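You operate a simulated robot arm through the tools that you are given. There is no shell and no other tool. Be economical: measure what you need, move in short steps, check, and stop when the job is done.

You run a simulated two-armed robot. Do the job below in one go: nothing can be reset, and whatever is moved stays where it is left.

## Task
Power off: stand the oiler on its ring mark, hold it, give the hook ring 3 shots and close up.
Fine: socket off and try the start first; put the oiler back where it stood; machine switch off, socket on again at the end. Set down upright: pump oiler.

Only the result counts: the job must be done as asked and must still hold three seconds after the hand-in. Knocking over, shifting, dropping, spilling or breaking anything else fails it.

## Robot
Two 6-joint arms with two-finger parallel grippers on one trunk, on a base that drives. Base frame: it is fixed to the floor where the robot stands at the start and does not move with it; the origin is under the middle of the robot, x ahead of it, y to its left, z up; the surface under the hand at the start is at about z = 780. Lengths are in mm, angles in degrees, forces in N, time in s.
The left shoulder is at the start at [60, 187, 1072], the right one opposite. With the tool pointing down near the work surface each hand reaches from about 260 to 620 mm from the robot's upright axis, wherever it stands, measured 20 degrees to its own side. Places, roughly: bed plate [500, 900, 800]; flat bed machine [500, 600, 900]; flat bed socket switch [500, 0, 800]; flat bed switch [300, 200, 800]; green button [300, 100, 800]; hook ring [500, 900, 800]; oiler lever [400, 1100, 900]; pump oiler [500, 1250, 750]; ring mark [400, 1000, 800]. Payload 1.57 kg a hand.
Tool frame (each hand has its own): the origin (TCP) lies between the finger pads and is the grasp point; the fingertips stand 30 mm ahead of it; z points along the fingers, y is the line along which they close. Largest opening 110 mm; finger width 24, thickness 12; the body of the gripper, 48 by 112 mm, starts 78 mm behind the TCP.
Orientation is that of the tool frame in the base frame, as [roll, pitch, yaw] about the fixed x, y, z axes, in that order (R = Rz(yaw) Ry(pitch) Rx(roll)). With the fingers straight down and closing along the base's y, the tool's x points along the base's -x, its y along +y and its z along -z.

## Interface
- The arms move only by the tool servo_tool. It takes "left_deltas", "right_deltas" or both (then of equal length, played together; a hand with none holds still); each is a list of rows, each a list of 6 numbers: the shift along the base's x, y, z in units of 20 mm (1.0 is 20 mm), then the turn, a rotation vector about the base's x, y, z in units of 6 degrees (1.0 is 6 degrees). In form: [[x, y, z, wx, wy, wz], ...]. A call has 1 to 20 rows; each row shifts and turns the commanded pose from where the row before left it. "left_fingers" and "right_fingers" are, for a hand that has rows, the gripper command, from -1 (shut) to 1 (fully open), values between in proportion, set as the call begins (left out, the last holds). A call with a number of a shift or a turn outside -1 to 1 is refused whole. Each row takes 0.2 s and may step no farther than 50 mm and 8.6 degrees from the row before; otherwise, or with a gripper value out of range, the whole call is refused. A pose out of reach is approached as far as the arm can. The call stops where the force on the tool passes 40 N (or 10 N more than at its start, if that is more) or the arm is blocked; 0.2 s more then pass. Each finger travels about 153 mm/s and halts on what it meets, pressing with about 27 N; the grip force reading is that of the motor and also rises with nothing between the fingers. The clock runs only during rows and for 0.2 s after the last one: add rows that do not move to give the fingers time. It gives the time, the measured TCP pose, the force on the tool (base axes), the opening and the grip force at its end, in the units of the frame above (readings bear some noise), with the torque about the TCP (base axes, N m) and any sound that the robot's microphone picked up.
- Cameras (640 x 400 px; columns grow to the right, rows downward): "scene" is now at [6.9, 19.9, 1602.9]; the picture's right is [0.29, -0.96, 0.00], its down [-0.80, -0.24, -0.55] and it looks along [0.53, 0.16, -0.84] (base axes); focal length 254 px, centre (320, 200). "left" rides on the left gripper at [70, -16, -141] in its tool frame; the picture's right is [0.23, 0.97, 0.00], its down [-0.86, 0.20, -0.48] and it looks along [-0.47, 0.11, 0.88] (tool axes); focal length 222 px, centre (320, 200). "right" rides on the right gripper at [70, 16, -141] in its tool frame; the picture's right is [-0.23, 0.97, 0.00], its down [-0.86, -0.20, -0.48] and it looks along [-0.47, -0.11, 0.88] (tool axes); focal length 222 px, centre (320, 200). There is no depth. A picture from a camera that has moved, and an enlarged one, comes with that camera's place and axes in the base frame and with its lens.
- camera(camera): a new picture of that camera. It takes no simulated time.
- slide_trunk(by): slides the trunk up (or, below 0, down) by that many mm; the arms and the scene camera ride with it, the base frame stays. It gives what a move gives, with no picture.
- steer(legs): drives the robot by 1 to 6 legs, each [ahead, left, turn to the left] in mm, mm and degrees, along the robot's own axes; the way and the turn of a leg run together, so that a leg with both is an arc; at most 1500 mm and 180 degrees a leg. The arms and the cameras ride along, it lands a little off, and it stops where it bumps. It gives what a move gives.
- aim_head(pan, tilt): turns the head with the scene camera to pan (to the left, within 86 degrees either way) and tilt (down, from -29 to 69), counted from straight ahead of the robot. It gives what a move gives.
- zoom(camera, box): a new picture of the part [left, top, right, bottom] of that camera's present view, enlarged. It takes no simulated time.
- close_job(): hands the job in; it is judged then, once.

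Go step by step. Nothing tells you exact positions but the pictures and the camera data: compare them with the known pose of the tool, close in by small moves and look again before you grip or let go. The budget is 120 turns and 92 pictures, counting those below and the enlarged ones. Unless the task says otherwise, let go and move clear before handing in, and close with one line.

The tools are called by a JSON object that holds its "op" and its "data". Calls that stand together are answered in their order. servo_tool: Moves the arms, as the interface text tells. Its arguments: {"type":"object","properties":{"left_deltas":{"type":"array"},"left_fingers":{"type":"number"},"right_deltas":{"type":"array"},"right_fingers":{"type":"number"}},"required":[]} The other tools are called the same way: slide_trunk (by) slides the trunk up or down; steer (legs) drives the base; aim_head (pan, tilt) turns the head that bears the scene camera; camera (camera) takes a picture; zoom (camera, box) takes an enlarged picture of a part of a camera's view; close_job () hands the job in.

At the start:

```text
clock: 0.0
left_tcp_pos: [455.0, 295.3, 1021.3]
left_tcp_rot: [-180.0, -0.1, 179.9]
left_force: [0.2, 0.9, -0.3]
left_moment: [-0.03, 0.0, -0.03]
left_width: 110.2
left_gripper_force: 0.0
right_tcp_pos: [440.7, -73.8, 1085.3]
right_tcp_rot: [-180.0, 0.0, -180.0]
right_force: [-0.2, 0.1, -0.3]
right_moment: [0.0, -0.03, -0.03]
right_width: 110.0
right_gripper_force: 0.1
trunk travel left (down, up): [-700.0, 290.0]
robot x, y, heading: [2.7, 0.3, 0.1]
head pan, tilt: [16.7, 56.6]
```

scene: 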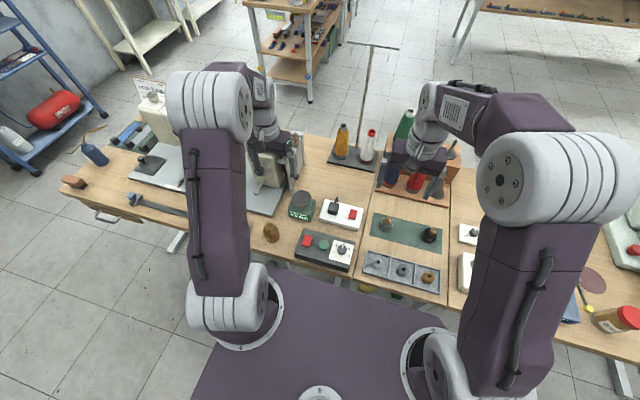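
right: 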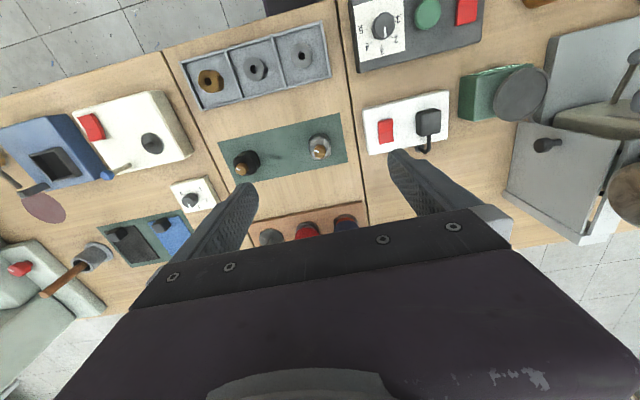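
left: 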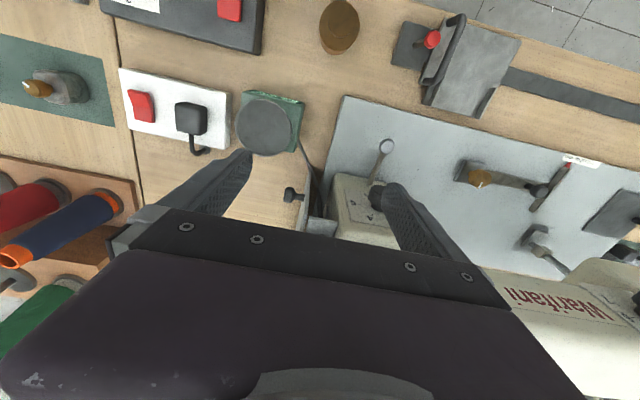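

I see a sewing-type flat bed machine to the left, a white socket block with a red rocker, and a dark control box with red/green buttons. I'll look more closely before moving.

{"op": "zoom", "data": {"camera": "scene", "box": [260, 170, 400, 290]}}

{"op": "zoom", "data": {"camera": "scene", "box": [50, 70, 210, 230]}}

{"op": "zoom", "data": {"camera": "left", "box": [320, 80, 640, 300]}}

```text
3.33 times, centred on (330, 230) of scene
camera zoom: at [6.9, 19.9, 1602.9], right [0.29, -0.96, 0.0], down [-0.8, -0.24, -0.55], along [0.53, 0.16, -0.84], focal length 848 px, centre (287, 100)
```

zoom: 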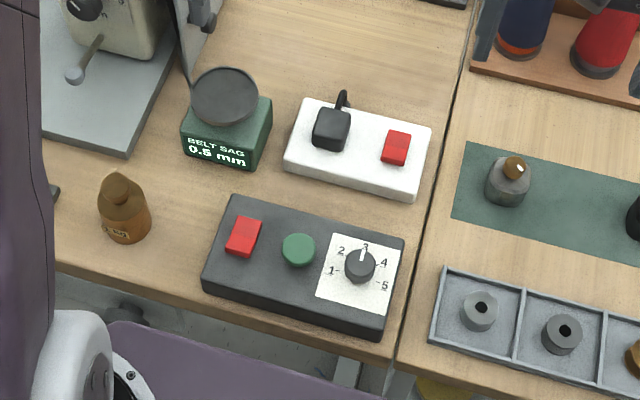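

```text
2.50 times, centred on (130, 150) of scene
camera zoom: at [6.9, 19.9, 1602.9], right [0.29, -0.96, 0.0], down [-0.8, -0.24, -0.55], along [0.53, 0.16, -0.84], focal length 636 px, centre (795, 325)
```

zoom: 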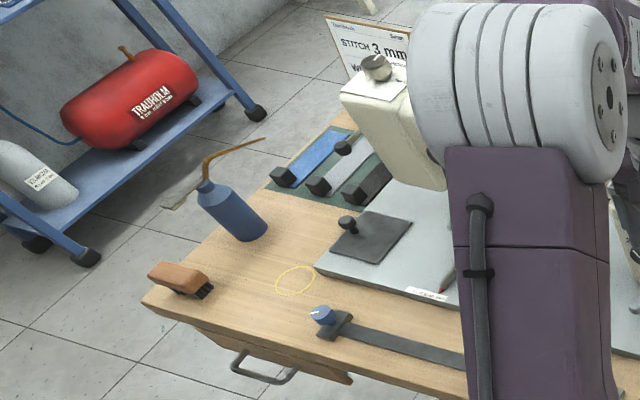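

```text
1.82 times, centred on (480, 190) of left
camera zoom: at [386.9, 281.5, 1161.8], right [-0.23, 0.97, 0.0], down [0.86, 0.2, 0.48], along [0.47, 0.11, -0.88], focal length 404 px, centre (29, 218)
```

zoom: 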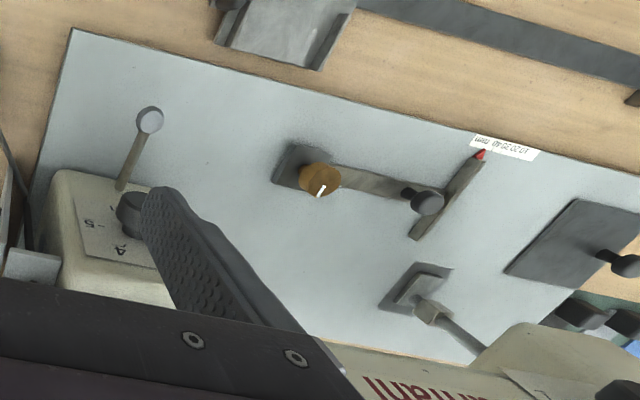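

I'll get sharper views of the rockers and the work area by zooming, with the head panned to the left area.

{"op": "zoom", "data": {"camera": "scene", "box": [295, 190, 371, 238]}}

{"op": "zoom", "data": {"camera": "scene", "box": [290, 220, 366, 268]}}

{"op": "zoom", "data": {"camera": "right", "box": [340, 0, 500, 160]}}

```text
8.33 times, centred on (333, 214) of scene
camera zoom: at [6.9, 19.9, 1602.9], right [0.29, -0.96, 0.0], down [-0.8, -0.24, -0.55], along [0.53, 0.16, -0.84], focal length 2120 px, centre (212, 83)
```

zoom: 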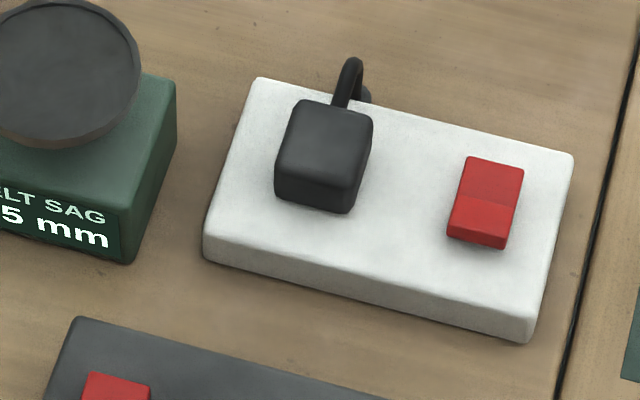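

```text
8.33 times, centred on (328, 244) of scene
camera zoom: at [6.9, 19.9, 1602.9], right [0.29, -0.96, 0.0], down [-0.8, -0.24, -0.55], along [0.53, 0.16, -0.84], focal length 2120 px, centre (253, -167)
```

zoom: 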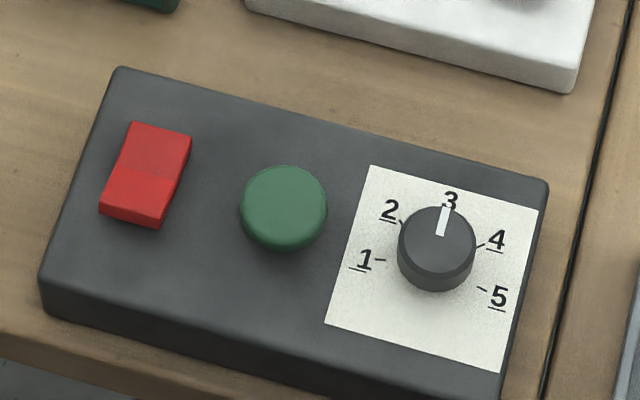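

```text
2.50 times, centred on (420, 80) of right
camera zoom: at [371.4, -57.4, 1225.9], right [0.23, 0.97, 0.0], down [0.86, -0.2, 0.48], along [0.47, -0.11, -0.88], focal length 555 px, centre (70, 500)
```

zoom: 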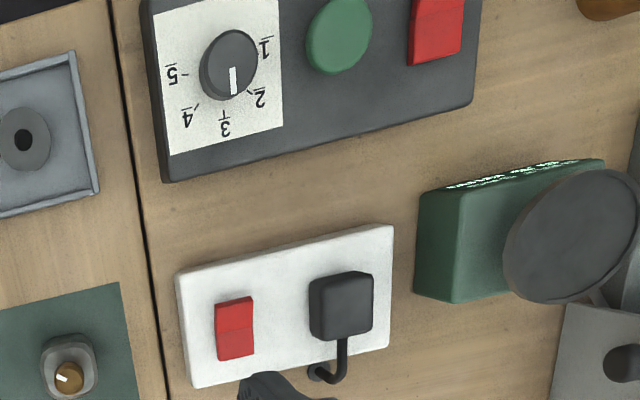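

Both rockers seem to have the near half raised (same state, taken as on). I bring the closed right hand above the near half of the socket rocker at about [461, 39].

{"op": "servo_tool", "data": {"right_deltas": [[0.2, 1, -1, 0, 0, 0], [0.2, 1, -1, 0, 0, 0], [0.2, 1, -1, 0, 0, 0], [0.2, 1, -1, 0, 0, 0], [0.2, 1, -1, 0, 0, 0], [0, 0.64, -1, 0, 0, 0], [0, 0, -1, 0, 0, 0], [0, 0, -1, 0, 0, 0], [0, 0, -1, 0, 0, 0]], "right_fingers": -1}}

{"op": "camera", "data": {"camera": "right"}}

{"op": "zoom", "data": {"camera": "scene", "box": [280, 160, 400, 270]}}

```text
clock: 2.0
left_tcp_pos: [457.2, 297.5, 1021.0]
left_tcp_rot: [180.0, 0.0, 180.0]
left_force: [-0.6, 0.1, 0.2]
left_moment: [-0.02, 0.02, -0.03]
left_width: 110.1
left_gripper_force: 0.1
right_tcp_pos: [461.1, 38.7, 904.2]
right_tcp_rot: [-179.9, 0.0, -180.0]
right_force: [0.8, -0.5, 0.3]
right_moment: [0.01, 0.01, 0.0]
right_width: 0.0
right_gripper_force: 21.5
trunk travel left (down, up): [-700.0, 290.0]
robot x, y, heading: [2.1, 0.2, -0.1]
head pan, tilt: [16.7, 56.6]
```

```text
82 pictures are left
camera right: at [392.1, 54.9, 1045.4], right [0.23, 0.97, 0.0], down [0.86, -0.2, 0.48], along [0.47, -0.11, -0.88], focal length 222 px, centre (320, 200)
```

right: 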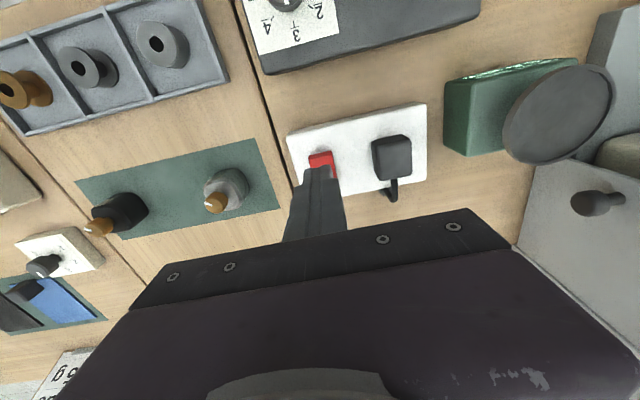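

```text
3.64 times, centred on (340, 215) of scene
camera zoom: at [7.4, 20.1, 1602.9], right [0.29, -0.96, 0.0], down [-0.8, -0.24, -0.55], along [0.53, 0.16, -0.84], focal length 925 px, centre (247, 146)
```

zoom: 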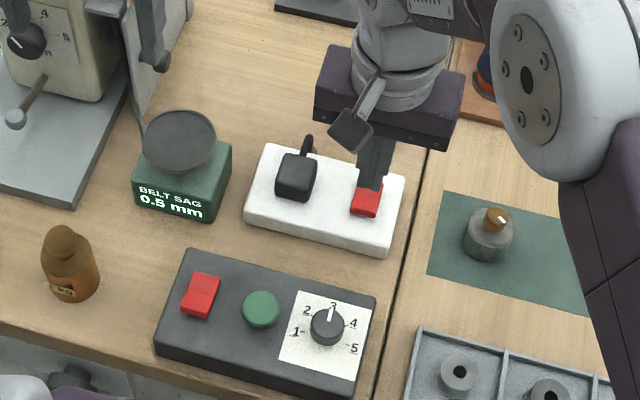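

The fingertips are lined up above the near half of the socket rocker; I press down gently.

{"op": "servo_tool", "data": {"right_deltas": [[-0.1, 0, -1, 0, 0, 0], [0, 0, -0.5, 0, 0, 0], [0, 0, -0.25, 0, 0, 0], [0, 0, -0.25, 0, 0, 0], [0, 0, -0.25, 0, 0, 0], [0, 0, -0.25, 0, 0, 0], [0, 0, -0.25, 0, 0, 0], [0, 0, -0.25, 0, 0, 0], [0, 0, -0.25, 0, 0, 0], [0, 0, -0.25, 0, 0, 0]]}}

```text
clock: 4.0
left_tcp_pos: [452.1, 297.0, 1023.5]
left_tcp_rot: [179.9, 0.1, -180.0]
left_force: [0.3, 0.1, -0.1]
left_moment: [-0.01, -0.02, -0.02]
left_width: 109.7
left_gripper_force: 0.1
right_tcp_pos: [457.6, 39.1, 847.7]
right_tcp_rot: [179.8, 0.5, -180.0]
right_force: [-12.1, -8.2, 29.8]
right_moment: [-0.34, 0.4, 0.0]
right_width: 0.1
right_gripper_force: 21.1
trunk travel left (down, up): [-700.0, 290.0]
robot x, y, heading: [3.0, 2.7, -0.2]
head pan, tilt: [16.7, 56.6]
heard: click
stopped in row 9 (right hand): the force on the tool passed its limit at 48 N (the readings are from after the stop); the commanded pose is now the measured one
```

A click was heard. I lift and check.

{"op": "servo_tool", "data": {"right_deltas": [[0, 0, 1, 0, 0, 0], [0, 0, 1, 0, 0, 0], [0, -0.5, 1, 0, 0, 0], [0, -1, 1, 0, 0, 0], [0, -1, 0, 0, 0, 0], [0, -1, 0, 0, 0, 0]]}}

{"op": "zoom", "data": {"camera": "scene", "box": [290, 190, 390, 270]}}

```text
clock: 5.4
left_tcp_pos: [456.5, 297.1, 1022.4]
left_tcp_rot: [179.9, 0.1, -180.0]
left_force: [0.3, -0.3, -0.2]
left_moment: [0.02, 0.03, -0.05]
left_width: 110.1
left_gripper_force: 0.2
right_tcp_pos: [461.7, -32.0, 923.8]
right_tcp_rot: [179.8, 0.4, 180.0]
right_force: [-0.1, -0.5, -0.1]
right_moment: [0.02, 0.01, 0.0]
right_width: 0.0
right_gripper_force: 21.8
trunk travel left (down, up): [-700.0, 290.0]
robot x, y, heading: [-2.2, -0.1, 0.3]
head pan, tilt: [16.7, 56.6]
```

```text
5.00 times, centred on (340, 230) of scene
camera zoom: at [7.3, 19.1, 1602.9], right [0.29, -0.96, 0.0], down [-0.8, -0.24, -0.55], along [0.53, 0.16, -0.84], focal length 1272 px, centre (220, 50)
```

zoom: 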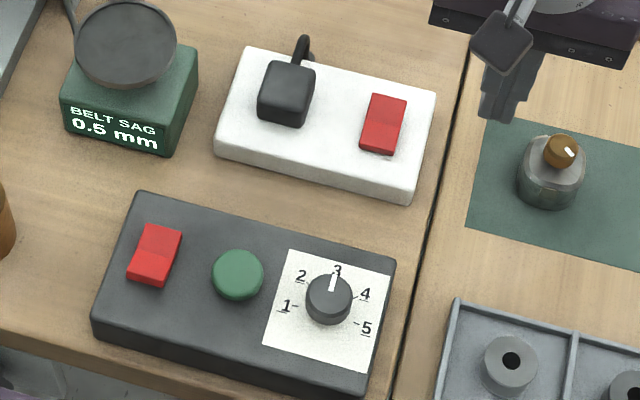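

Socket rocker has flipped (off). Next the left hand, closed, goes above the green start button at about [328, 104].

{"op": "servo_tool", "data": {"left_deltas": [[-0.64, -0.965, -0.51, 0, 0, 0], [-0.64, -0.965, -0.51, 0, 0, 0], [-0.64, -0.965, -0.51, 0, 0, 0], [-0.64, -0.965, -0.51, 0, 0, 0], [-0.64, -0.965, -0.51, 0, 0, 0], [-0.64, -0.965, -0.51, 0, 0, 0], [-0.64, -0.965, -0.51, 0, 0, 0], [-0.64, -0.965, -0.51, 0, 0, 0], [-0.64, -0.965, -0.51, 0, 0, 0], [-0.64, -0.965, -0.51, 0, 0, 0]], "left_fingers": -1}}

{"op": "camera", "data": {"camera": "left"}}

```text
clock: 7.6
left_tcp_pos: [328.5, 101.8, 919.8]
left_tcp_rot: [180.0, 0.1, -180.0]
left_force: [0.4, 0.2, -0.6]
left_moment: [0.01, -0.01, 0.04]
left_width: 0.0
left_gripper_force: 21.4
right_tcp_pos: [459.8, -31.1, 924.4]
right_tcp_rot: [179.8, 0.5, 180.0]
right_force: [0.2, 0.1, -0.2]
right_moment: [0.01, -0.02, -0.02]
right_width: 0.0
right_gripper_force: 21.5
trunk travel left (down, up): [-700.0, 290.0]
robot x, y, heading: [1.4, -1.7, 0.1]
head pan, tilt: [16.7, 56.6]
```

```text
79 pictures are left
camera left: at [259.7, 86.4, 1058.8], right [-0.23, 0.97, 0.0], down [0.86, 0.2, 0.48], along [0.47, 0.11, -0.88], focal length 222 px, centre (320, 200)
```

left: 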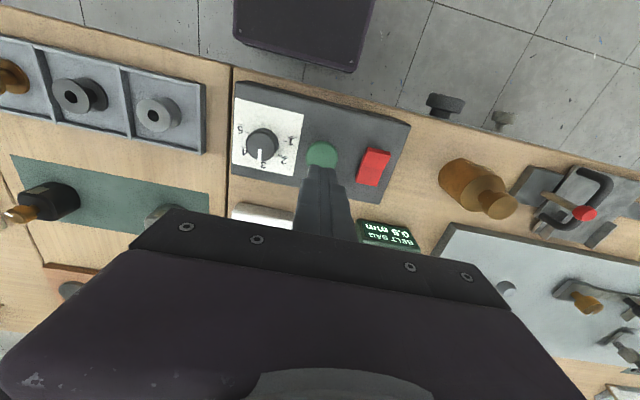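

Aligned with the green button; I press down.

{"op": "servo_tool", "data": {"left_deltas": [[0, 0.1, -1, 0, 0, 0], [0, 0, -0.5, 0, 0, 0], [0, 0, -0.25, 0, 0, 0], [0, 0, -0.25, 0, 0, 0], [0, 0, -0.25, 0, 0, 0], [0, 0, -0.25, 0, 0, 0], [0, 0, -0.25, 0, 0, 0], [0, 0, -0.25, 0, 0, 0], [0, 0, -0.25, 0, 0, 0], [0, 0, -0.25, 0, 0, 0], [0, 0, -0.25, 0, 0, 0], [0, 0, -0.25, 0, 0, 0], [0, 0, -0.25, 0, 0, 0], [0, 0, -0.25, 0, 0, 0]]}}

```text
clock: 9.6
left_tcp_pos: [327.1, 105.8, 857.6]
left_tcp_rot: [-180.0, 0.6, -180.0]
left_force: [-3.8, 4.2, 38.0]
left_moment: [0.11, 0.44, -0.06]
left_width: 0.0
left_gripper_force: 21.1
right_tcp_pos: [459.4, -29.6, 925.6]
right_tcp_rot: [179.8, 0.7, -180.0]
right_force: [-0.4, 0.2, 0.0]
right_moment: [0.01, -0.02, 0.02]
right_width: 0.0
right_gripper_force: 21.4
trunk travel left (down, up): [-700.0, 290.0]
robot x, y, heading: [0.8, 0.6, -0.1]
head pan, tilt: [16.7, 56.6]
heard: click
stopped in row 10 (left hand): the force on the tool passed its limit at 45 N (the readings are from after the stop); the commanded pose is now the measured one
```

The start button clicked and nothing ran: dead. Now up and over to the near half of the machine's red switch at [312, 161].

{"op": "servo_tool", "data": {"left_deltas": [[0, 0, 1, 0, 0, 0], [0, 0, 1, 0, 0, 0], [-0.25, 1, 0.3, 0, 0, 0], [-0.25, 1, 0, 0, 0, 0], [-0.25, 0.76, 0, 0, 0, 0]]}}

{"op": "zoom", "data": {"camera": "left", "box": [220, 60, 460, 220]}}

{"op": "zoom", "data": {"camera": "scene", "box": [280, 200, 380, 280]}}

```text
clock: 10.8
left_tcp_pos: [313.6, 162.1, 899.3]
left_tcp_rot: [-180.0, 0.3, 180.0]
left_force: [-0.4, 0.1, 0.0]
left_moment: [0.02, 0.03, 0.01]
left_width: 0.0
left_gripper_force: 20.9
right_tcp_pos: [460.5, -30.7, 923.6]
right_tcp_rot: [179.9, 0.5, -180.0]
right_force: [0.1, -0.3, -0.2]
right_moment: [0.0, 0.0, -0.02]
right_width: 0.1
right_gripper_force: 21.2
trunk travel left (down, up): [-700.0, 290.0]
robot x, y, heading: [-0.4, -2.9, -0.2]
head pan, tilt: [16.7, 56.6]
```

```text
2.50 times, centred on (340, 140) of left
camera zoom: at [242.8, 146.5, 1040.2], right [-0.23, 0.97, 0.0], down [0.85, 0.2, 0.48], along [0.47, 0.11, -0.88], focal length 555 px, centre (270, 350)
```

zoom: 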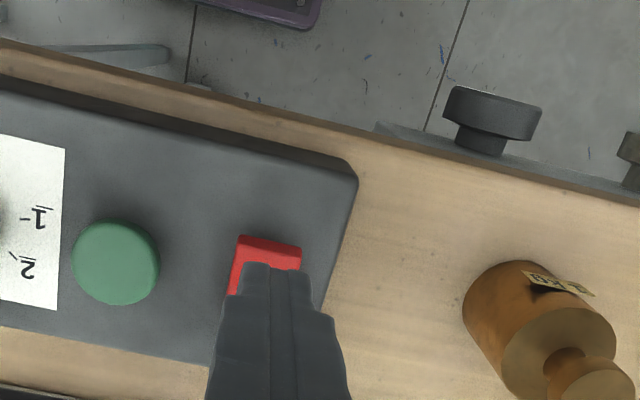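

```text
5.00 times, centred on (330, 240) of scene
camera zoom: at [6.2, 20.3, 1602.9], right [0.29, -0.96, 0.0], down [-0.8, -0.24, -0.55], along [0.53, 0.16, -0.84], focal length 1272 px, centre (270, 0)
```

zoom: 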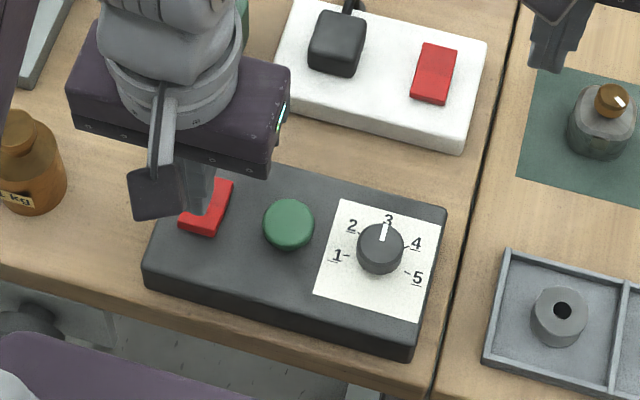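

The finger sits over the rocker's near half; I press.

{"op": "servo_tool", "data": {"left_deltas": [[-0.1, -0.05, -0.8, 0, 0, 0], [0, 0, -0.25, 0, 0, 0], [0, 0, -0.25, 0, 0, 0], [0, 0, -0.25, 0, 0, 0], [0, 0, -0.25, 0, 0, 0], [0, 0, -0.25, 0, 0, 0], [0, 0, -0.25, 0, 0, 0], [0, 0, -0.25, 0, 0, 0], [0, 0, -0.25, 0, 0, 0], [0, 0, -0.25, 0, 0, 0], [0, 0, -0.25, 0, 0, 0]]}}

{"op": "servo_tool", "data": {"left_deltas": [[0, 0, 1, 0, 0, 0], [0, 0, 1, 0, 0, 0], [0, 0, 1, 0, 0, 0], [0.5, 0.5, 1, 0, 0, 0], [1, 1, 1, 0, 0, 0], [1, 1, 1, 0, 0, 0], [1, 1, 1, 0, 0, 0], [1, 1, 1, 0, 0, 0]]}}

{"op": "zoom", "data": {"camera": "scene", "box": [280, 190, 380, 270]}}

```text
clock: 12.4
left_tcp_pos: [312.0, 159.9, 859.6]
left_tcp_rot: [-180.0, 0.6, 179.9]
left_force: [-0.6, 5.2, 26.3]
left_moment: [0.22, 0.22, -0.16]
left_width: 0.1
left_gripper_force: 21.0
right_tcp_pos: [461.5, -29.7, 925.0]
right_tcp_rot: [179.8, 0.5, -179.8]
right_force: [1.1, -0.7, -0.5]
right_moment: [-0.01, 0.0, -0.02]
right_width: 0.0
right_gripper_force: 21.1
trunk travel left (down, up): [-700.0, 290.0]
robot x, y, heading: [-0.6, 0.5, 0.0]
head pan, tilt: [16.7, 56.6]
heard: click
stopped in row 7 (left hand): the force on the tool passed its limit at 47 N (the readings are from after the stop); the commanded pose is now the measured one
```

```text
clock: 14.2
left_tcp_pos: [402.8, 252.6, 1017.2]
left_tcp_rot: [180.0, 0.3, 179.9]
left_force: [-0.4, 0.8, -0.6]
left_moment: [-0.01, 0.0, -0.01]
left_width: 0.2
left_gripper_force: 21.2
right_tcp_pos: [462.3, -29.4, 923.3]
right_tcp_rot: [179.8, 0.4, -179.9]
right_force: [-0.2, 0.6, 0.2]
right_moment: [0.0, 0.0, -0.03]
right_width: 0.3
right_gripper_force: 20.9
trunk travel left (down, up): [-700.0, 290.0]
robot x, y, heading: [0.3, 0.2, -0.2]
head pan, tilt: [16.7, 56.6]
```

```text
5.00 times, centred on (330, 230) of scene
camera zoom: at [7.5, 20.7, 1602.9], right [0.29, -0.96, 0.0], down [-0.8, -0.24, -0.55], along [0.53, 0.16, -0.84], focal length 1272 px, centre (270, 50)
```

zoom: 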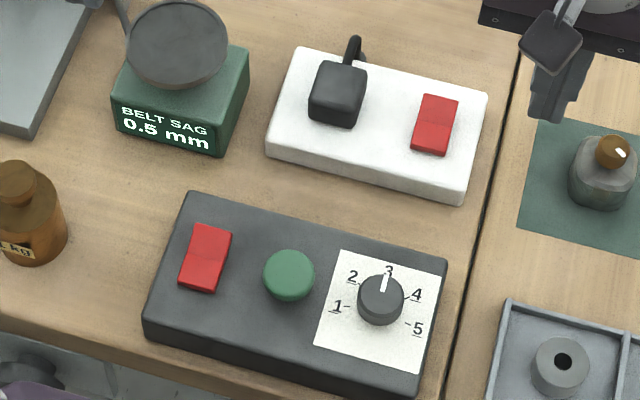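

Both rockers now show off. I raise the trunk for clearance and drive left to stand in front of the bed plate and ring mark.

{"op": "slide_trunk", "data": {"by": 250}}

{"op": "steer", "data": {"legs": [[0, 950, 0]]}}

{"op": "aim_head", "data": {"pan": 5, "tilt": 60}}

{"op": "camera", "data": {"camera": "scene"}}

```text
clock: 16.8
left_tcp_pos: [402.8, 251.1, 1266.9]
left_tcp_rot: [-179.8, 0.5, -179.9]
left_force: [0.0, -0.4, -0.5]
left_moment: [0.0, 0.02, 0.0]
left_width: 0.1
left_gripper_force: 20.8
right_tcp_pos: [461.6, -29.2, 1175.2]
right_tcp_rot: [179.8, 0.5, -179.8]
right_force: [-0.7, -0.5, -0.3]
right_moment: [-0.01, -0.05, 0.0]
right_width: 0.1
right_gripper_force: 21.2
trunk travel left (down, up): [-950.0, 40.0]
robot x, y, heading: [-1.1, -2.0, 0.1]
head pan, tilt: [16.7, 56.6]
```

```text
clock: 21.8
left_tcp_pos: [383.1, 1212.8, 1266.7]
left_tcp_rot: [180.0, 0.5, -178.6]
left_force: [0.2, -0.5, -0.6]
left_moment: [0.01, -0.02, 0.0]
left_width: 0.1
left_gripper_force: 21.3
right_tcp_pos: [448.7, 931.9, 1174.1]
right_tcp_rot: [179.7, 0.5, -178.4]
right_force: [-0.6, 0.0, -0.2]
right_moment: [0.03, -0.01, -0.01]
right_width: 0.2
right_gripper_force: 21.5
trunk travel left (down, up): [-950.0, 40.0]
robot x, y, heading: [-12.1, 953.3, 1.5]
head pan, tilt: [16.7, 56.6]
```

```text
clock: 22.5
left_tcp_pos: [383.0, 1213.3, 1267.3]
left_tcp_rot: [-179.9, 0.5, -178.5]
left_force: [-0.5, -0.1, -0.5]
left_moment: [0.01, 0.0, 0.02]
left_width: 0.0
left_gripper_force: 21.7
right_tcp_pos: [447.8, 933.3, 1173.1]
right_tcp_rot: [179.8, 0.5, -178.4]
right_force: [-0.3, 0.8, -0.3]
right_moment: [-0.01, -0.03, -0.03]
right_width: 0.1
right_gripper_force: 21.6
trunk travel left (down, up): [-950.0, 40.0]
robot x, y, heading: [-15.6, 952.4, 1.7]
head pan, tilt: [5.0, 60.0]
```

```text
75 pictures are left
camera scene: at [-7.2, 957.0, 1848.9], right [0.11, -0.99, 0.0], down [-0.86, -0.1, -0.5], along [0.5, 0.06, -0.87], focal length 254 px, centre (320, 200)
```

scene: 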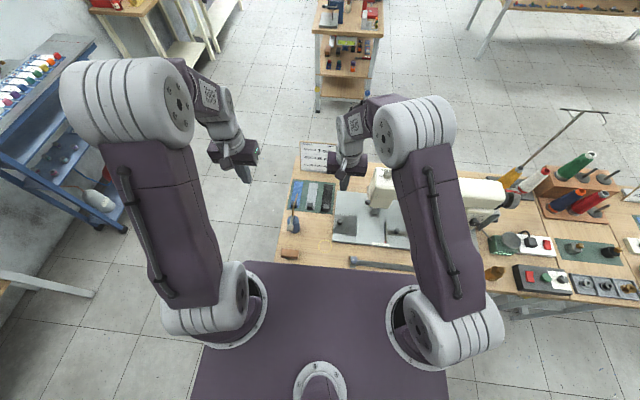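

I now have a clear view of the area; I zoom in on the oiler, mark, plate and sign.

{"op": "zoom", "data": {"camera": "scene", "box": [265, 135, 415, 275]}}

{"op": "zoom", "data": {"camera": "scene", "box": [280, 140, 345, 195]}}

{"op": "camera", "data": {"camera": "left"}}

{"op": "camera", "data": {"camera": "right"}}

```text
2.86 times, centred on (340, 205) of scene
camera zoom: at [-7.2, 957.0, 1848.9], right [0.11, -0.99, 0.0], down [-0.86, -0.1, -0.5], along [0.5, 0.06, -0.87], focal length 727 px, centre (263, 186)
```

zoom: 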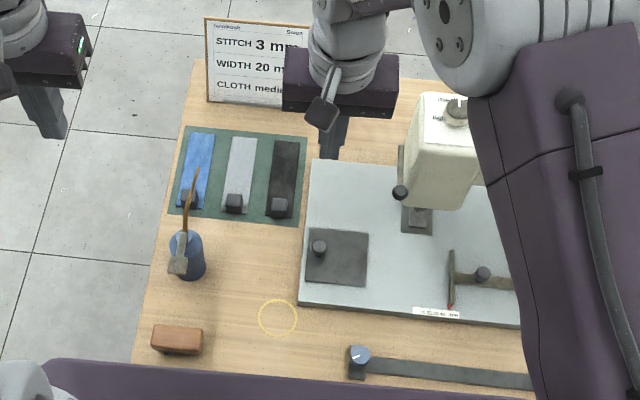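

```text
7.27 times, centred on (312, 168) of scene
camera zoom: at [-7.2, 957.0, 1848.9], right [0.11, -0.99, 0.0], down [-0.86, -0.1, -0.5], along [0.5, 0.06, -0.87], focal length 1850 px, centre (374, 436)
```

zoom: 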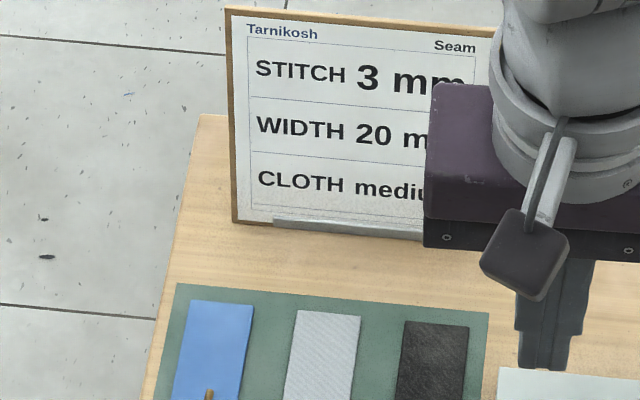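

```text
72 pictures are left
camera left: at [313.0, 1196.1, 1406.8], right [-0.25, 0.97, 0.0], down [0.85, 0.22, 0.49], along [0.47, 0.12, -0.87], focal length 222 px, centre (320, 200)
```

left: 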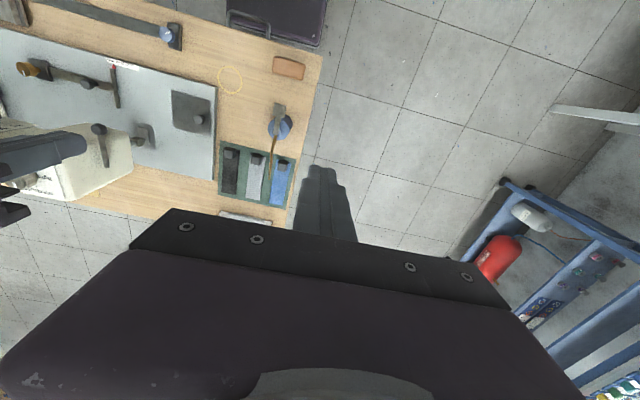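

```text
71 pictures are left
camera right: at [378.5, 947.6, 1314.7], right [0.2, 0.98, 0.01], down [0.86, -0.18, 0.48], along [0.48, -0.09, -0.87], focal length 222 px, centre (320, 200)
```

right: 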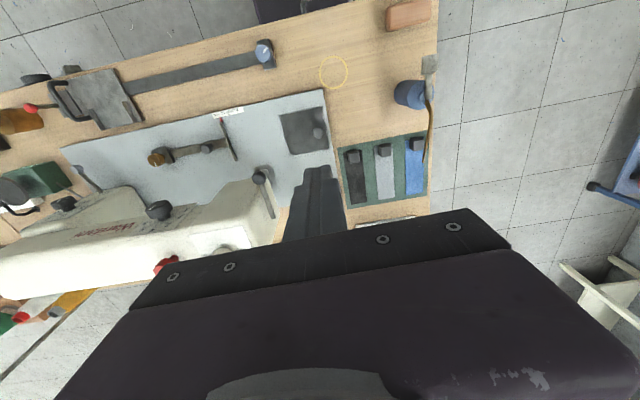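

I measure: oiler about [442,1124], mark [376,979], plate centre [479,897] with knob at [486,927] (so it likely slides left). I zoom in on the oiler and plate.

{"op": "zoom", "data": {"camera": "right", "box": [270, 20, 450, 200]}}

{"op": "zoom", "data": {"camera": "left", "box": [160, 40, 320, 200]}}

{"op": "zoom", "data": {"camera": "scene", "box": [295, 185, 375, 265]}}

```text
2.22 times, centred on (360, 110) of right
camera zoom: at [378.5, 947.6, 1314.7], right [0.2, 0.98, 0.01], down [0.86, -0.18, 0.48], along [0.48, -0.09, -0.87], focal length 494 px, centre (231, 400)
```

zoom: 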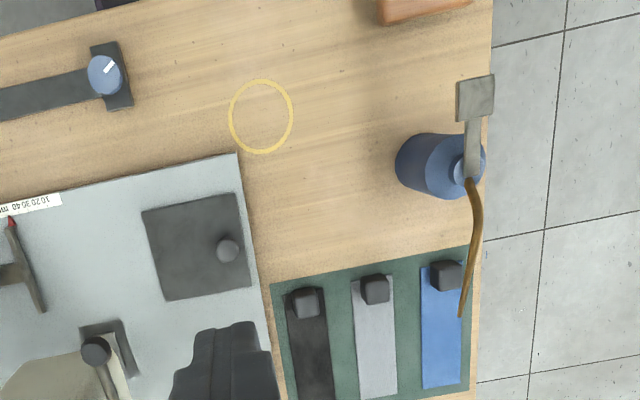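

```text
2.50 times, centred on (240, 120) of left
camera zoom: at [313.0, 1196.1, 1406.8], right [-0.25, 0.97, 0.0], down [0.85, 0.22, 0.49], along [0.47, 0.12, -0.87], focal length 555 px, centre (520, 400)
```

zoom: 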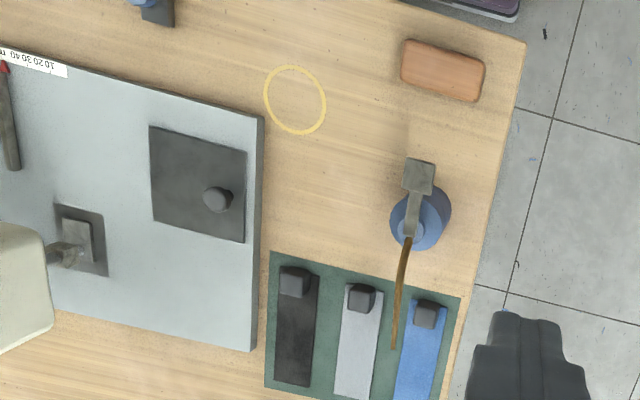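

```text
5.00 times, centred on (335, 225) of scene
camera zoom: at [-7.2, 957.0, 1848.9], right [0.11, -0.99, 0.0], down [-0.86, -0.1, -0.5], along [0.5, 0.06, -0.87], focal length 1272 px, centre (245, 75)
```

zoom: 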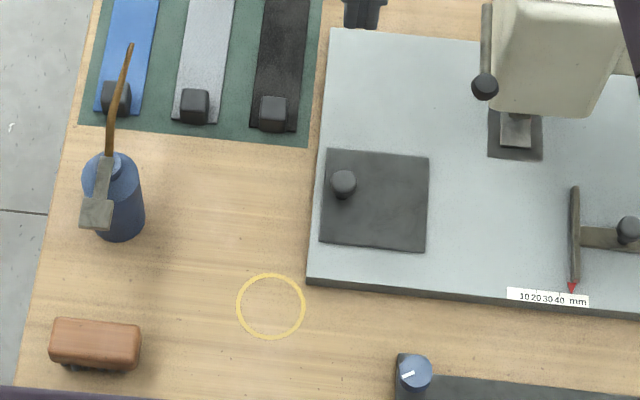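

Triangulation: oiler axis ≈[441,1124], spout tip ≈[570,1127,887] pointing +x, lever pad ≈[397,1127,902]; a 130 mm spout fits mark→plate. I shift left 80 mm, straighten the heading and lower the trunk.

{"op": "steer", "data": {"legs": [[0, 80, -1.7]]}}

{"op": "slide_trunk", "data": {"by": -200}}

{"op": "camera", "data": {"camera": "right"}}

```text
clock: 23.6
left_tcp_pos: [389.0, 1271.1, 1268.5]
left_tcp_rot: [179.6, 0.4, 179.8]
left_force: [-1.2, -0.6, 0.4]
left_moment: [0.06, 0.01, 0.03]
left_width: 0.1
left_gripper_force: 21.8
right_tcp_pos: [446.9, 990.5, 1174.6]
right_tcp_rot: [179.4, 0.5, 179.9]
right_force: [0.0, -0.5, -0.5]
right_moment: [0.06, -0.02, -0.01]
right_width: 0.0
right_gripper_force: 21.5
trunk travel left (down, up): [-950.0, 40.0]
robot x, y, heading: [-12.2, 1034.2, 0.1]
head pan, tilt: [5.0, 60.0]
```

```text
clock: 25.7
left_tcp_pos: [389.8, 1278.4, 1066.0]
left_tcp_rot: [-179.9, 0.5, 179.8]
left_force: [0.8, 0.0, 0.2]
left_moment: [0.02, 0.01, 0.03]
left_width: 0.0
left_gripper_force: 21.3
right_tcp_pos: [447.0, 998.4, 973.3]
right_tcp_rot: [179.8, 0.5, 179.9]
right_force: [0.1, -0.9, 1.2]
right_moment: [-0.01, 0.0, 0.01]
right_width: 0.0
right_gripper_force: 21.5
trunk travel left (down, up): [-750.0, 240.0]
robot x, y, heading: [-14.9, 1024.6, -0.2]
head pan, tilt: [5.0, 60.0]
```

```text
67 pictures are left
camera right: at [377.2, 1014.6, 1114.7], right [0.23, 0.97, 0.0], down [0.85, -0.2, 0.48], along [0.47, -0.11, -0.87], focal length 222 px, centre (320, 200)
```

right: 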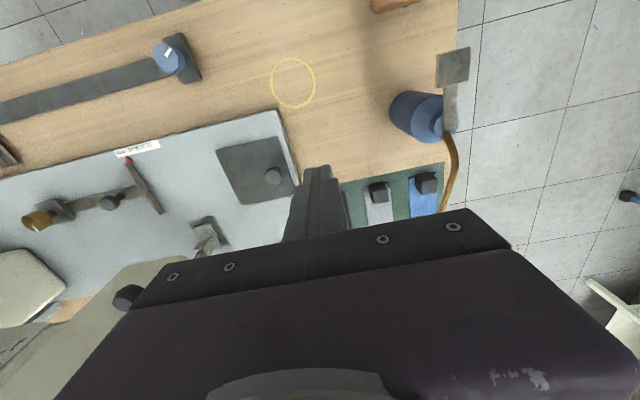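

Knob fixed at about [484, 924]. I bring the right hand, partly open, above it.

{"op": "servo_tool", "data": {"right_deltas": [[0.46, -0.94, -0.9, 0, 0, 0], [0.46, -0.94, -0.9, 0, 0, 0], [0.46, -0.94, -0.9, 0, 0, 0], [0.46, -0.94, -0.9, 0, 0, 0]], "right_fingers": 0.1}}

{"op": "camera", "data": {"camera": "right"}}

{"op": "zoom", "data": {"camera": "scene", "box": [310, 160, 450, 260]}}

```text
clock: 26.7
left_tcp_pos: [390.3, 1279.9, 1066.8]
left_tcp_rot: [-179.9, 0.4, 179.8]
left_force: [0.2, -0.8, 0.0]
left_moment: [0.02, 0.01, 0.02]
left_width: 0.0
left_gripper_force: 21.3
right_tcp_pos: [484.1, 922.9, 901.3]
right_tcp_rot: [179.7, 0.5, 179.8]
right_force: [0.1, 0.2, -0.6]
right_moment: [0.0, 0.01, -0.01]
right_width: 60.4
right_gripper_force: 0.0
trunk travel left (down, up): [-750.0, 240.0]
robot x, y, heading: [-15.9, 1031.0, 0.1]
head pan, tilt: [5.0, 60.0]
```

```text
66 pictures are left
camera right: at [414.2, 938.6, 1041.3], right [0.23, 0.97, 0.01], down [0.85, -0.2, 0.48], along [0.47, -0.11, -0.87], focal length 222 px, centre (320, 200)
```

right: 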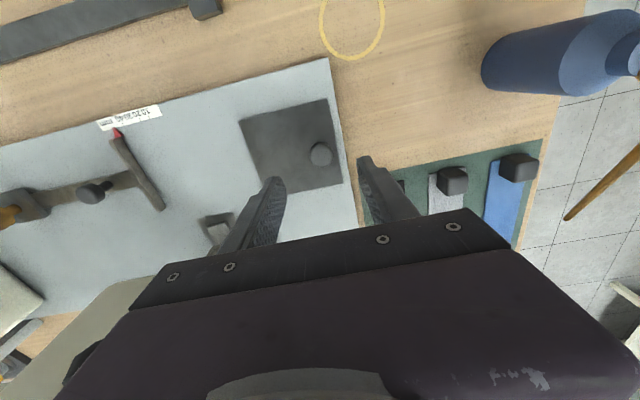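

```text
4.00 times, centred on (380, 210) of scene
camera zoom: at [-6.9, 1034.4, 1648.9], right [0.08, -1.0, 0.0], down [-0.86, -0.07, -0.5], along [0.5, 0.04, -0.87], focal length 1018 px, centre (80, 160)
```

zoom: 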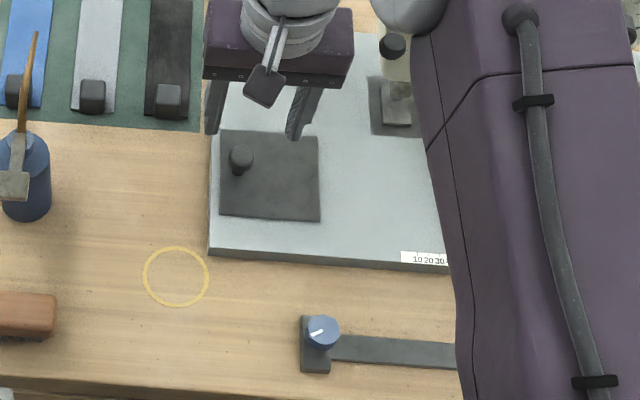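

Centred within a few mm. I descend with the fingers straddling the knob.

{"op": "servo_tool", "data": {"right_deltas": [[-0.1, 0.08, -1, 0, 0, 0], [0, 0, -1, 0, 0, 0], [0, 0, -0.4, 0, 0, 0], [0, 0, -0.2, 0, 0, 0], [0, 0, -0.2, 0, 0, 0], [0, 0, -0.2, 0, 0, 0]]}}

{"op": "zoom", "data": {"camera": "right", "box": [220, 80, 420, 240]}}

{"op": "zoom", "data": {"camera": "scene", "box": [325, 170, 405, 230]}}

```text
clock: 28.1
left_tcp_pos: [391.0, 1279.6, 1067.7]
left_tcp_rot: [-179.9, 0.5, 179.7]
left_force: [0.2, 0.4, -0.5]
left_moment: [-0.01, -0.02, 0.0]
left_width: 0.0
left_gripper_force: 20.9
right_tcp_pos: [482.1, 926.1, 842.0]
right_tcp_rot: [179.8, 0.5, 179.9]
right_force: [-0.8, 0.1, 0.7]
right_moment: [-0.01, 0.02, 0.0]
right_width: 60.7
right_gripper_force: 0.0
trunk travel left (down, up): [-750.0, 240.0]
robot x, y, heading: [-11.8, 1026.6, 0.2]
head pan, tilt: [5.0, 60.0]
```

```text
2.50 times, centred on (320, 160) of right
camera zoom: at [411.6, 941.7, 982.7], right [0.23, 0.97, 0.0], down [0.85, -0.2, 0.48], along [0.47, -0.11, -0.87], focal length 555 px, centre (320, 300)
```

zoom: 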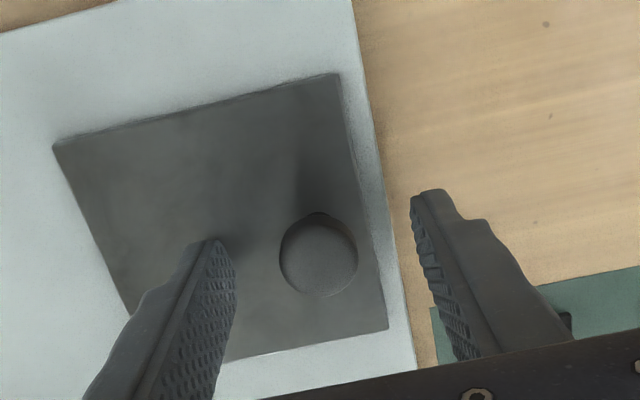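

```text
6.67 times, centred on (365, 200) of scene
camera zoom: at [-8.1, 1035.5, 1648.9], right [0.08, -1.0, 0.0], down [-0.86, -0.07, -0.5], along [0.5, 0.04, -0.87], focal length 1696 px, centre (20, 200)
```

zoom: 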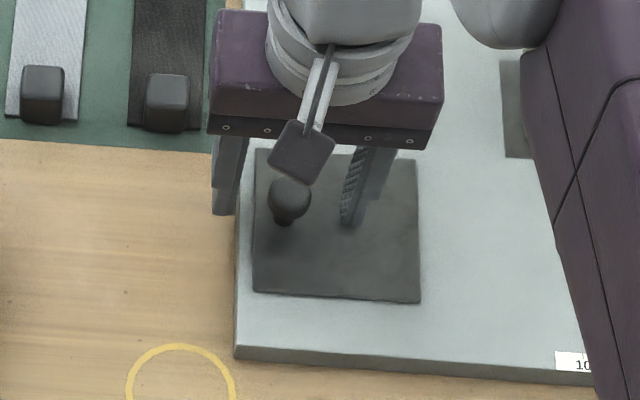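

Straddling well. I lower a few mm more watching the force, then close.

{"op": "servo_tool", "data": {"right_deltas": [[0, 0, -0.15, 0, 0, 0], [0, 0, -0.15, 0, 0, 0], [0, 0, -0.15, 0, 0, 0]]}}

{"op": "servo_tool", "data": {"right_deltas": [[0, 0, 0, 0, 0, 0], [0, 0, 0, 0, 0, 0], [0, 0, 0, 0, 0, 0]], "right_fingers": -1}}

{"op": "zoom", "data": {"camera": "right", "box": [220, 80, 420, 240]}}

```text
clock: 28.9
left_tcp_pos: [387.5, 1279.9, 1067.9]
left_tcp_rot: [-179.9, 0.7, 179.8]
left_force: [-0.4, 0.3, -0.6]
left_moment: [0.0, 0.01, 0.0]
left_width: 0.1
left_gripper_force: 21.6
right_tcp_pos: [481.7, 924.8, 835.6]
right_tcp_rot: [179.8, 0.7, 180.0]
right_force: [-0.2, -0.3, 17.3]
right_moment: [-0.57, 0.23, -0.05]
right_width: 60.6
right_gripper_force: 0.1
trunk travel left (down, up): [-750.0, 240.0]
robot x, y, heading: [-11.5, 1031.3, -0.2]
head pan, tilt: [5.0, 60.0]
```

```text
clock: 29.7
left_tcp_pos: [386.8, 1281.0, 1068.4]
left_tcp_rot: [-180.0, 0.6, 179.8]
left_force: [0.7, -0.4, 0.0]
left_moment: [-0.04, 0.0, -0.02]
left_width: 0.2
left_gripper_force: 21.5
right_tcp_pos: [481.9, 926.6, 835.7]
right_tcp_rot: [179.8, 0.8, 179.9]
right_force: [4.0, -0.1, 28.9]
right_moment: [-0.04, 0.12, -0.01]
right_width: 22.8
right_gripper_force: 35.1
trunk travel left (down, up): [-750.0, 240.0]
robot x, y, heading: [-14.3, 1031.0, -0.0]
head pan, tilt: [5.0, 60.0]
```

```text
2.50 times, centred on (320, 160) of right
camera zoom: at [411.0, 941.8, 975.5], right [0.23, 0.97, 0.01], down [0.85, -0.2, 0.49], along [0.48, -0.11, -0.87], focal length 555 px, centre (320, 300)
```

zoom: 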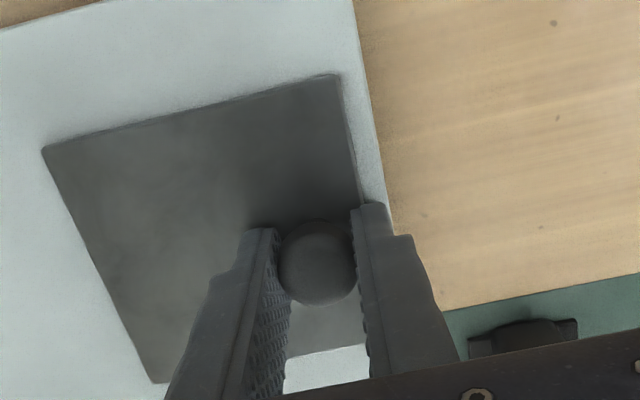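

The knob is held. I relieve the downward force and pull the plate left gently.

{"op": "servo_tool", "data": {"right_deltas": [[0, 0, 0.15, 0, 0, 0], [0, 0.25, 0, 0, 0, 0], [0, 0.25, 0, 0, 0, 0], [0, 0.25, 0, 0, 0, 0], [0, 0.25, 0, 0, 0, 0]]}}

{"op": "zoom", "data": {"camera": "scene", "box": [325, 170, 405, 230]}}

```text
clock: 30.9
left_tcp_pos: [389.6, 1279.0, 1065.9]
left_tcp_rot: [-179.9, 0.5, 179.8]
left_force: [-0.3, 0.5, 0.1]
left_moment: [0.01, 0.01, 0.0]
left_width: 0.1
left_gripper_force: 20.9
right_tcp_pos: [483.7, 943.8, 835.6]
right_tcp_rot: [179.8, 0.4, 179.9]
right_force: [5.5, -0.5, 1.4]
right_moment: [-0.11, 0.39, -0.03]
right_width: 22.9
right_gripper_force: 35.3
trunk travel left (down, up): [-750.0, 240.0]
robot x, y, heading: [-16.0, 1028.3, -0.1]
head pan, tilt: [5.0, 60.0]
```

```text
6.67 times, centred on (365, 200) of scene
camera zoom: at [-7.1, 1035.4, 1648.9], right [0.08, -1.0, 0.0], down [-0.86, -0.07, -0.5], along [0.5, 0.04, -0.87], focal length 1696 px, centre (20, 200)
```

zoom: 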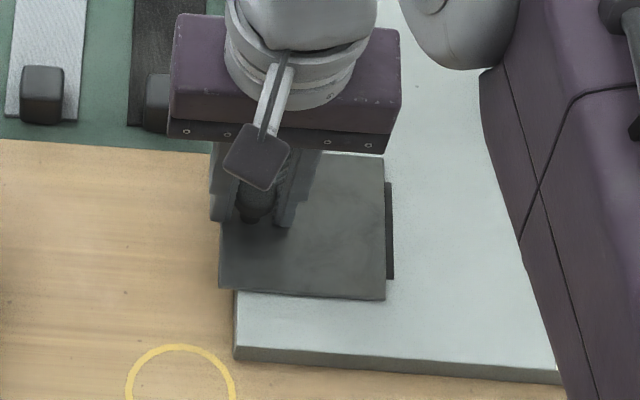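

The plate slides and uncovers a pocket. I continue until the stop.

{"op": "servo_tool", "data": {"right_deltas": [[0, 0.4, 0, 0, 0, 0], [0, 0.4, 0, 0, 0, 0], [0, 0.4, 0, 0, 0, 0], [0, 0.4, 0, 0, 0, 0], [0, 0.4, 0, 0, 0, 0], [0, 0.4, 0, 0, 0, 0], [0, 0.4, 0, 0, 0, 0]]}}

{"op": "zoom", "data": {"camera": "scene", "box": [305, 160, 405, 240]}}

```text
clock: 32.5
left_tcp_pos: [390.3, 1280.2, 1066.2]
left_tcp_rot: [-179.8, 0.6, 179.8]
left_force: [-0.6, -1.1, -0.1]
left_moment: [-0.02, 0.0, -0.03]
left_width: 0.0
left_gripper_force: 21.5
right_tcp_pos: [482.8, 999.8, 835.8]
right_tcp_rot: [179.7, 0.3, 179.9]
right_force: [-0.2, -0.7, -2.3]
right_moment: [-0.06, -0.21, -0.03]
right_width: 23.2
right_gripper_force: 35.6
trunk travel left (down, up): [-750.0, 240.0]
robot x, y, heading: [-12.0, 1030.4, -0.3]
head pan, tilt: [5.0, 60.0]
```

```text
5.00 times, centred on (355, 200) of scene
camera zoom: at [-7.9, 1035.5, 1648.8], right [0.08, -1.0, 0.0], down [-0.86, -0.07, -0.5], along [0.5, 0.04, -0.87], focal length 1272 px, centre (145, 200)
```

zoom: 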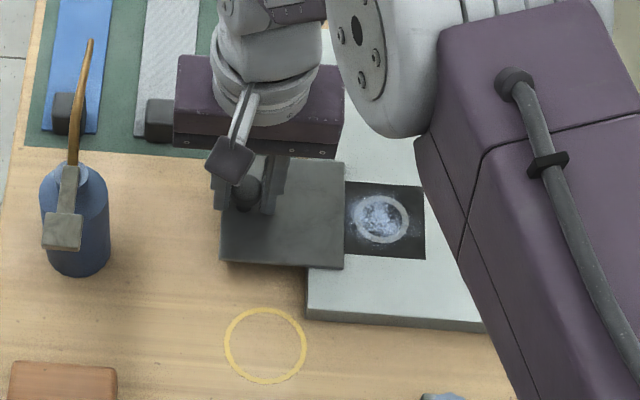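

The hook ring is exposed at about [485, 898]. I nudge the plate to its stop and then let go.

{"op": "servo_tool", "data": {"right_deltas": [[0, 0.25, 0, 0, 0, 0], [0, 0.25, 0, 0, 0, 0], [0, 0.25, 0, 0, 0, 0]]}}

```text
clock: 33.3
left_tcp_pos: [389.9, 1281.1, 1067.1]
left_tcp_rot: [-179.8, 0.4, 179.8]
left_force: [0.5, -0.1, 0.2]
left_moment: [0.01, -0.01, -0.03]
left_width: 0.1
left_gripper_force: 21.9
right_tcp_pos: [481.3, 1016.0, 835.7]
right_tcp_rot: [179.9, 0.5, 179.9]
right_force: [-2.3, -0.4, -7.9]
right_moment: [0.01, -0.02, -0.03]
right_width: 23.0
right_gripper_force: 35.2
trunk travel left (down, up): [-750.0, 240.0]
robot x, y, heading: [-12.1, 1030.2, 0.1]
head pan, tilt: [5.0, 60.0]
```

I back off slightly, to about 80 mm of travel, then open the fingers a little around the knob to see whether the plate stays level.

{"op": "servo_tool", "data": {"right_deltas": [[0, -0.25, 0, 0, 0, 0], [0, -0.25, 0, 0, 0, 0], [0, 0, -0.05, 0, 0, 0]]}}

{"op": "servo_tool", "data": {"right_deltas": [[0, 0, 0, 0, 0, 0], [0, 0, 0, 0, 0, 0]], "right_fingers": -0.4}}

{"op": "zoom", "data": {"camera": "right", "box": [180, 60, 420, 240]}}

{"op": "zoom", "data": {"camera": "scene", "box": [305, 160, 405, 240]}}

```text
clock: 34.1
left_tcp_pos: [390.3, 1279.9, 1066.2]
left_tcp_rot: [-179.9, 0.5, 179.8]
left_force: [-0.3, -0.7, -0.4]
left_moment: [0.0, 0.01, -0.02]
left_width: 0.0
left_gripper_force: 20.8
right_tcp_pos: [482.4, 1005.5, 836.1]
right_tcp_rot: [179.9, 0.5, 179.9]
right_force: [-1.0, -0.6, -2.1]
right_moment: [0.0, 0.92, 0.03]
right_width: 23.0
right_gripper_force: 35.8
trunk travel left (down, up): [-750.0, 240.0]
robot x, y, heading: [-12.3, 1030.4, -0.0]
head pan, tilt: [5.0, 60.0]
```

```text
clock: 34.7
left_tcp_pos: [388.2, 1280.0, 1066.9]
left_tcp_rot: [-179.9, 0.5, 179.7]
left_force: [0.9, 0.7, -1.1]
left_moment: [0.01, -0.01, 0.02]
left_width: 0.0
left_gripper_force: 21.3
right_tcp_pos: [482.5, 1007.0, 835.6]
right_tcp_rot: [179.8, 0.6, 179.9]
right_force: [0.6, -0.7, 1.0]
right_moment: [-0.05, -0.01, 0.03]
right_width: 33.2
right_gripper_force: 0.1
trunk travel left (down, up): [-750.0, 240.0]
robot x, y, heading: [-11.6, 1032.5, -0.0]
head pan, tilt: [5.0, 60.0]
```

```text
2.22 times, centred on (300, 150) of right
camera zoom: at [411.9, 1022.1, 975.9], right [0.23, 0.97, 0.01], down [0.85, -0.2, 0.49], along [0.47, -0.11, -0.87], focal length 494 px, centre (364, 311)
```

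zoom: 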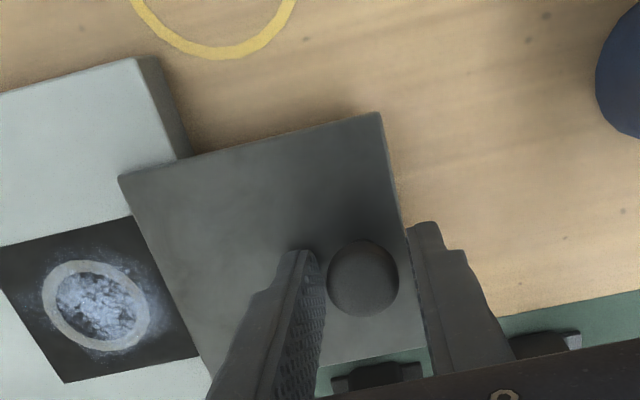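

```text
5.00 times, centred on (355, 200) of scene
camera zoom: at [-8.0, 1035.5, 1648.9], right [0.08, -1.0, 0.0], down [-0.86, -0.07, -0.5], along [0.5, 0.04, -0.87], focal length 1272 px, centre (145, 200)
```

zoom: 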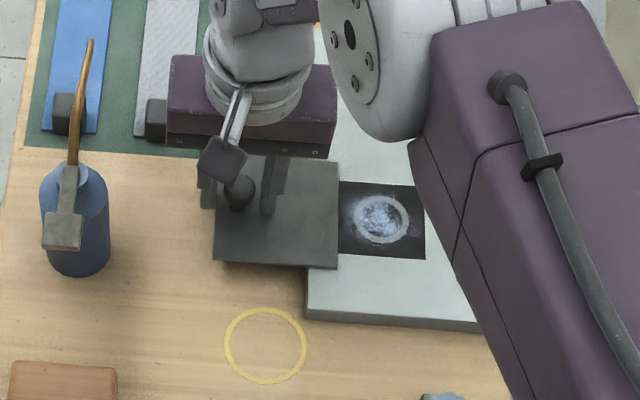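

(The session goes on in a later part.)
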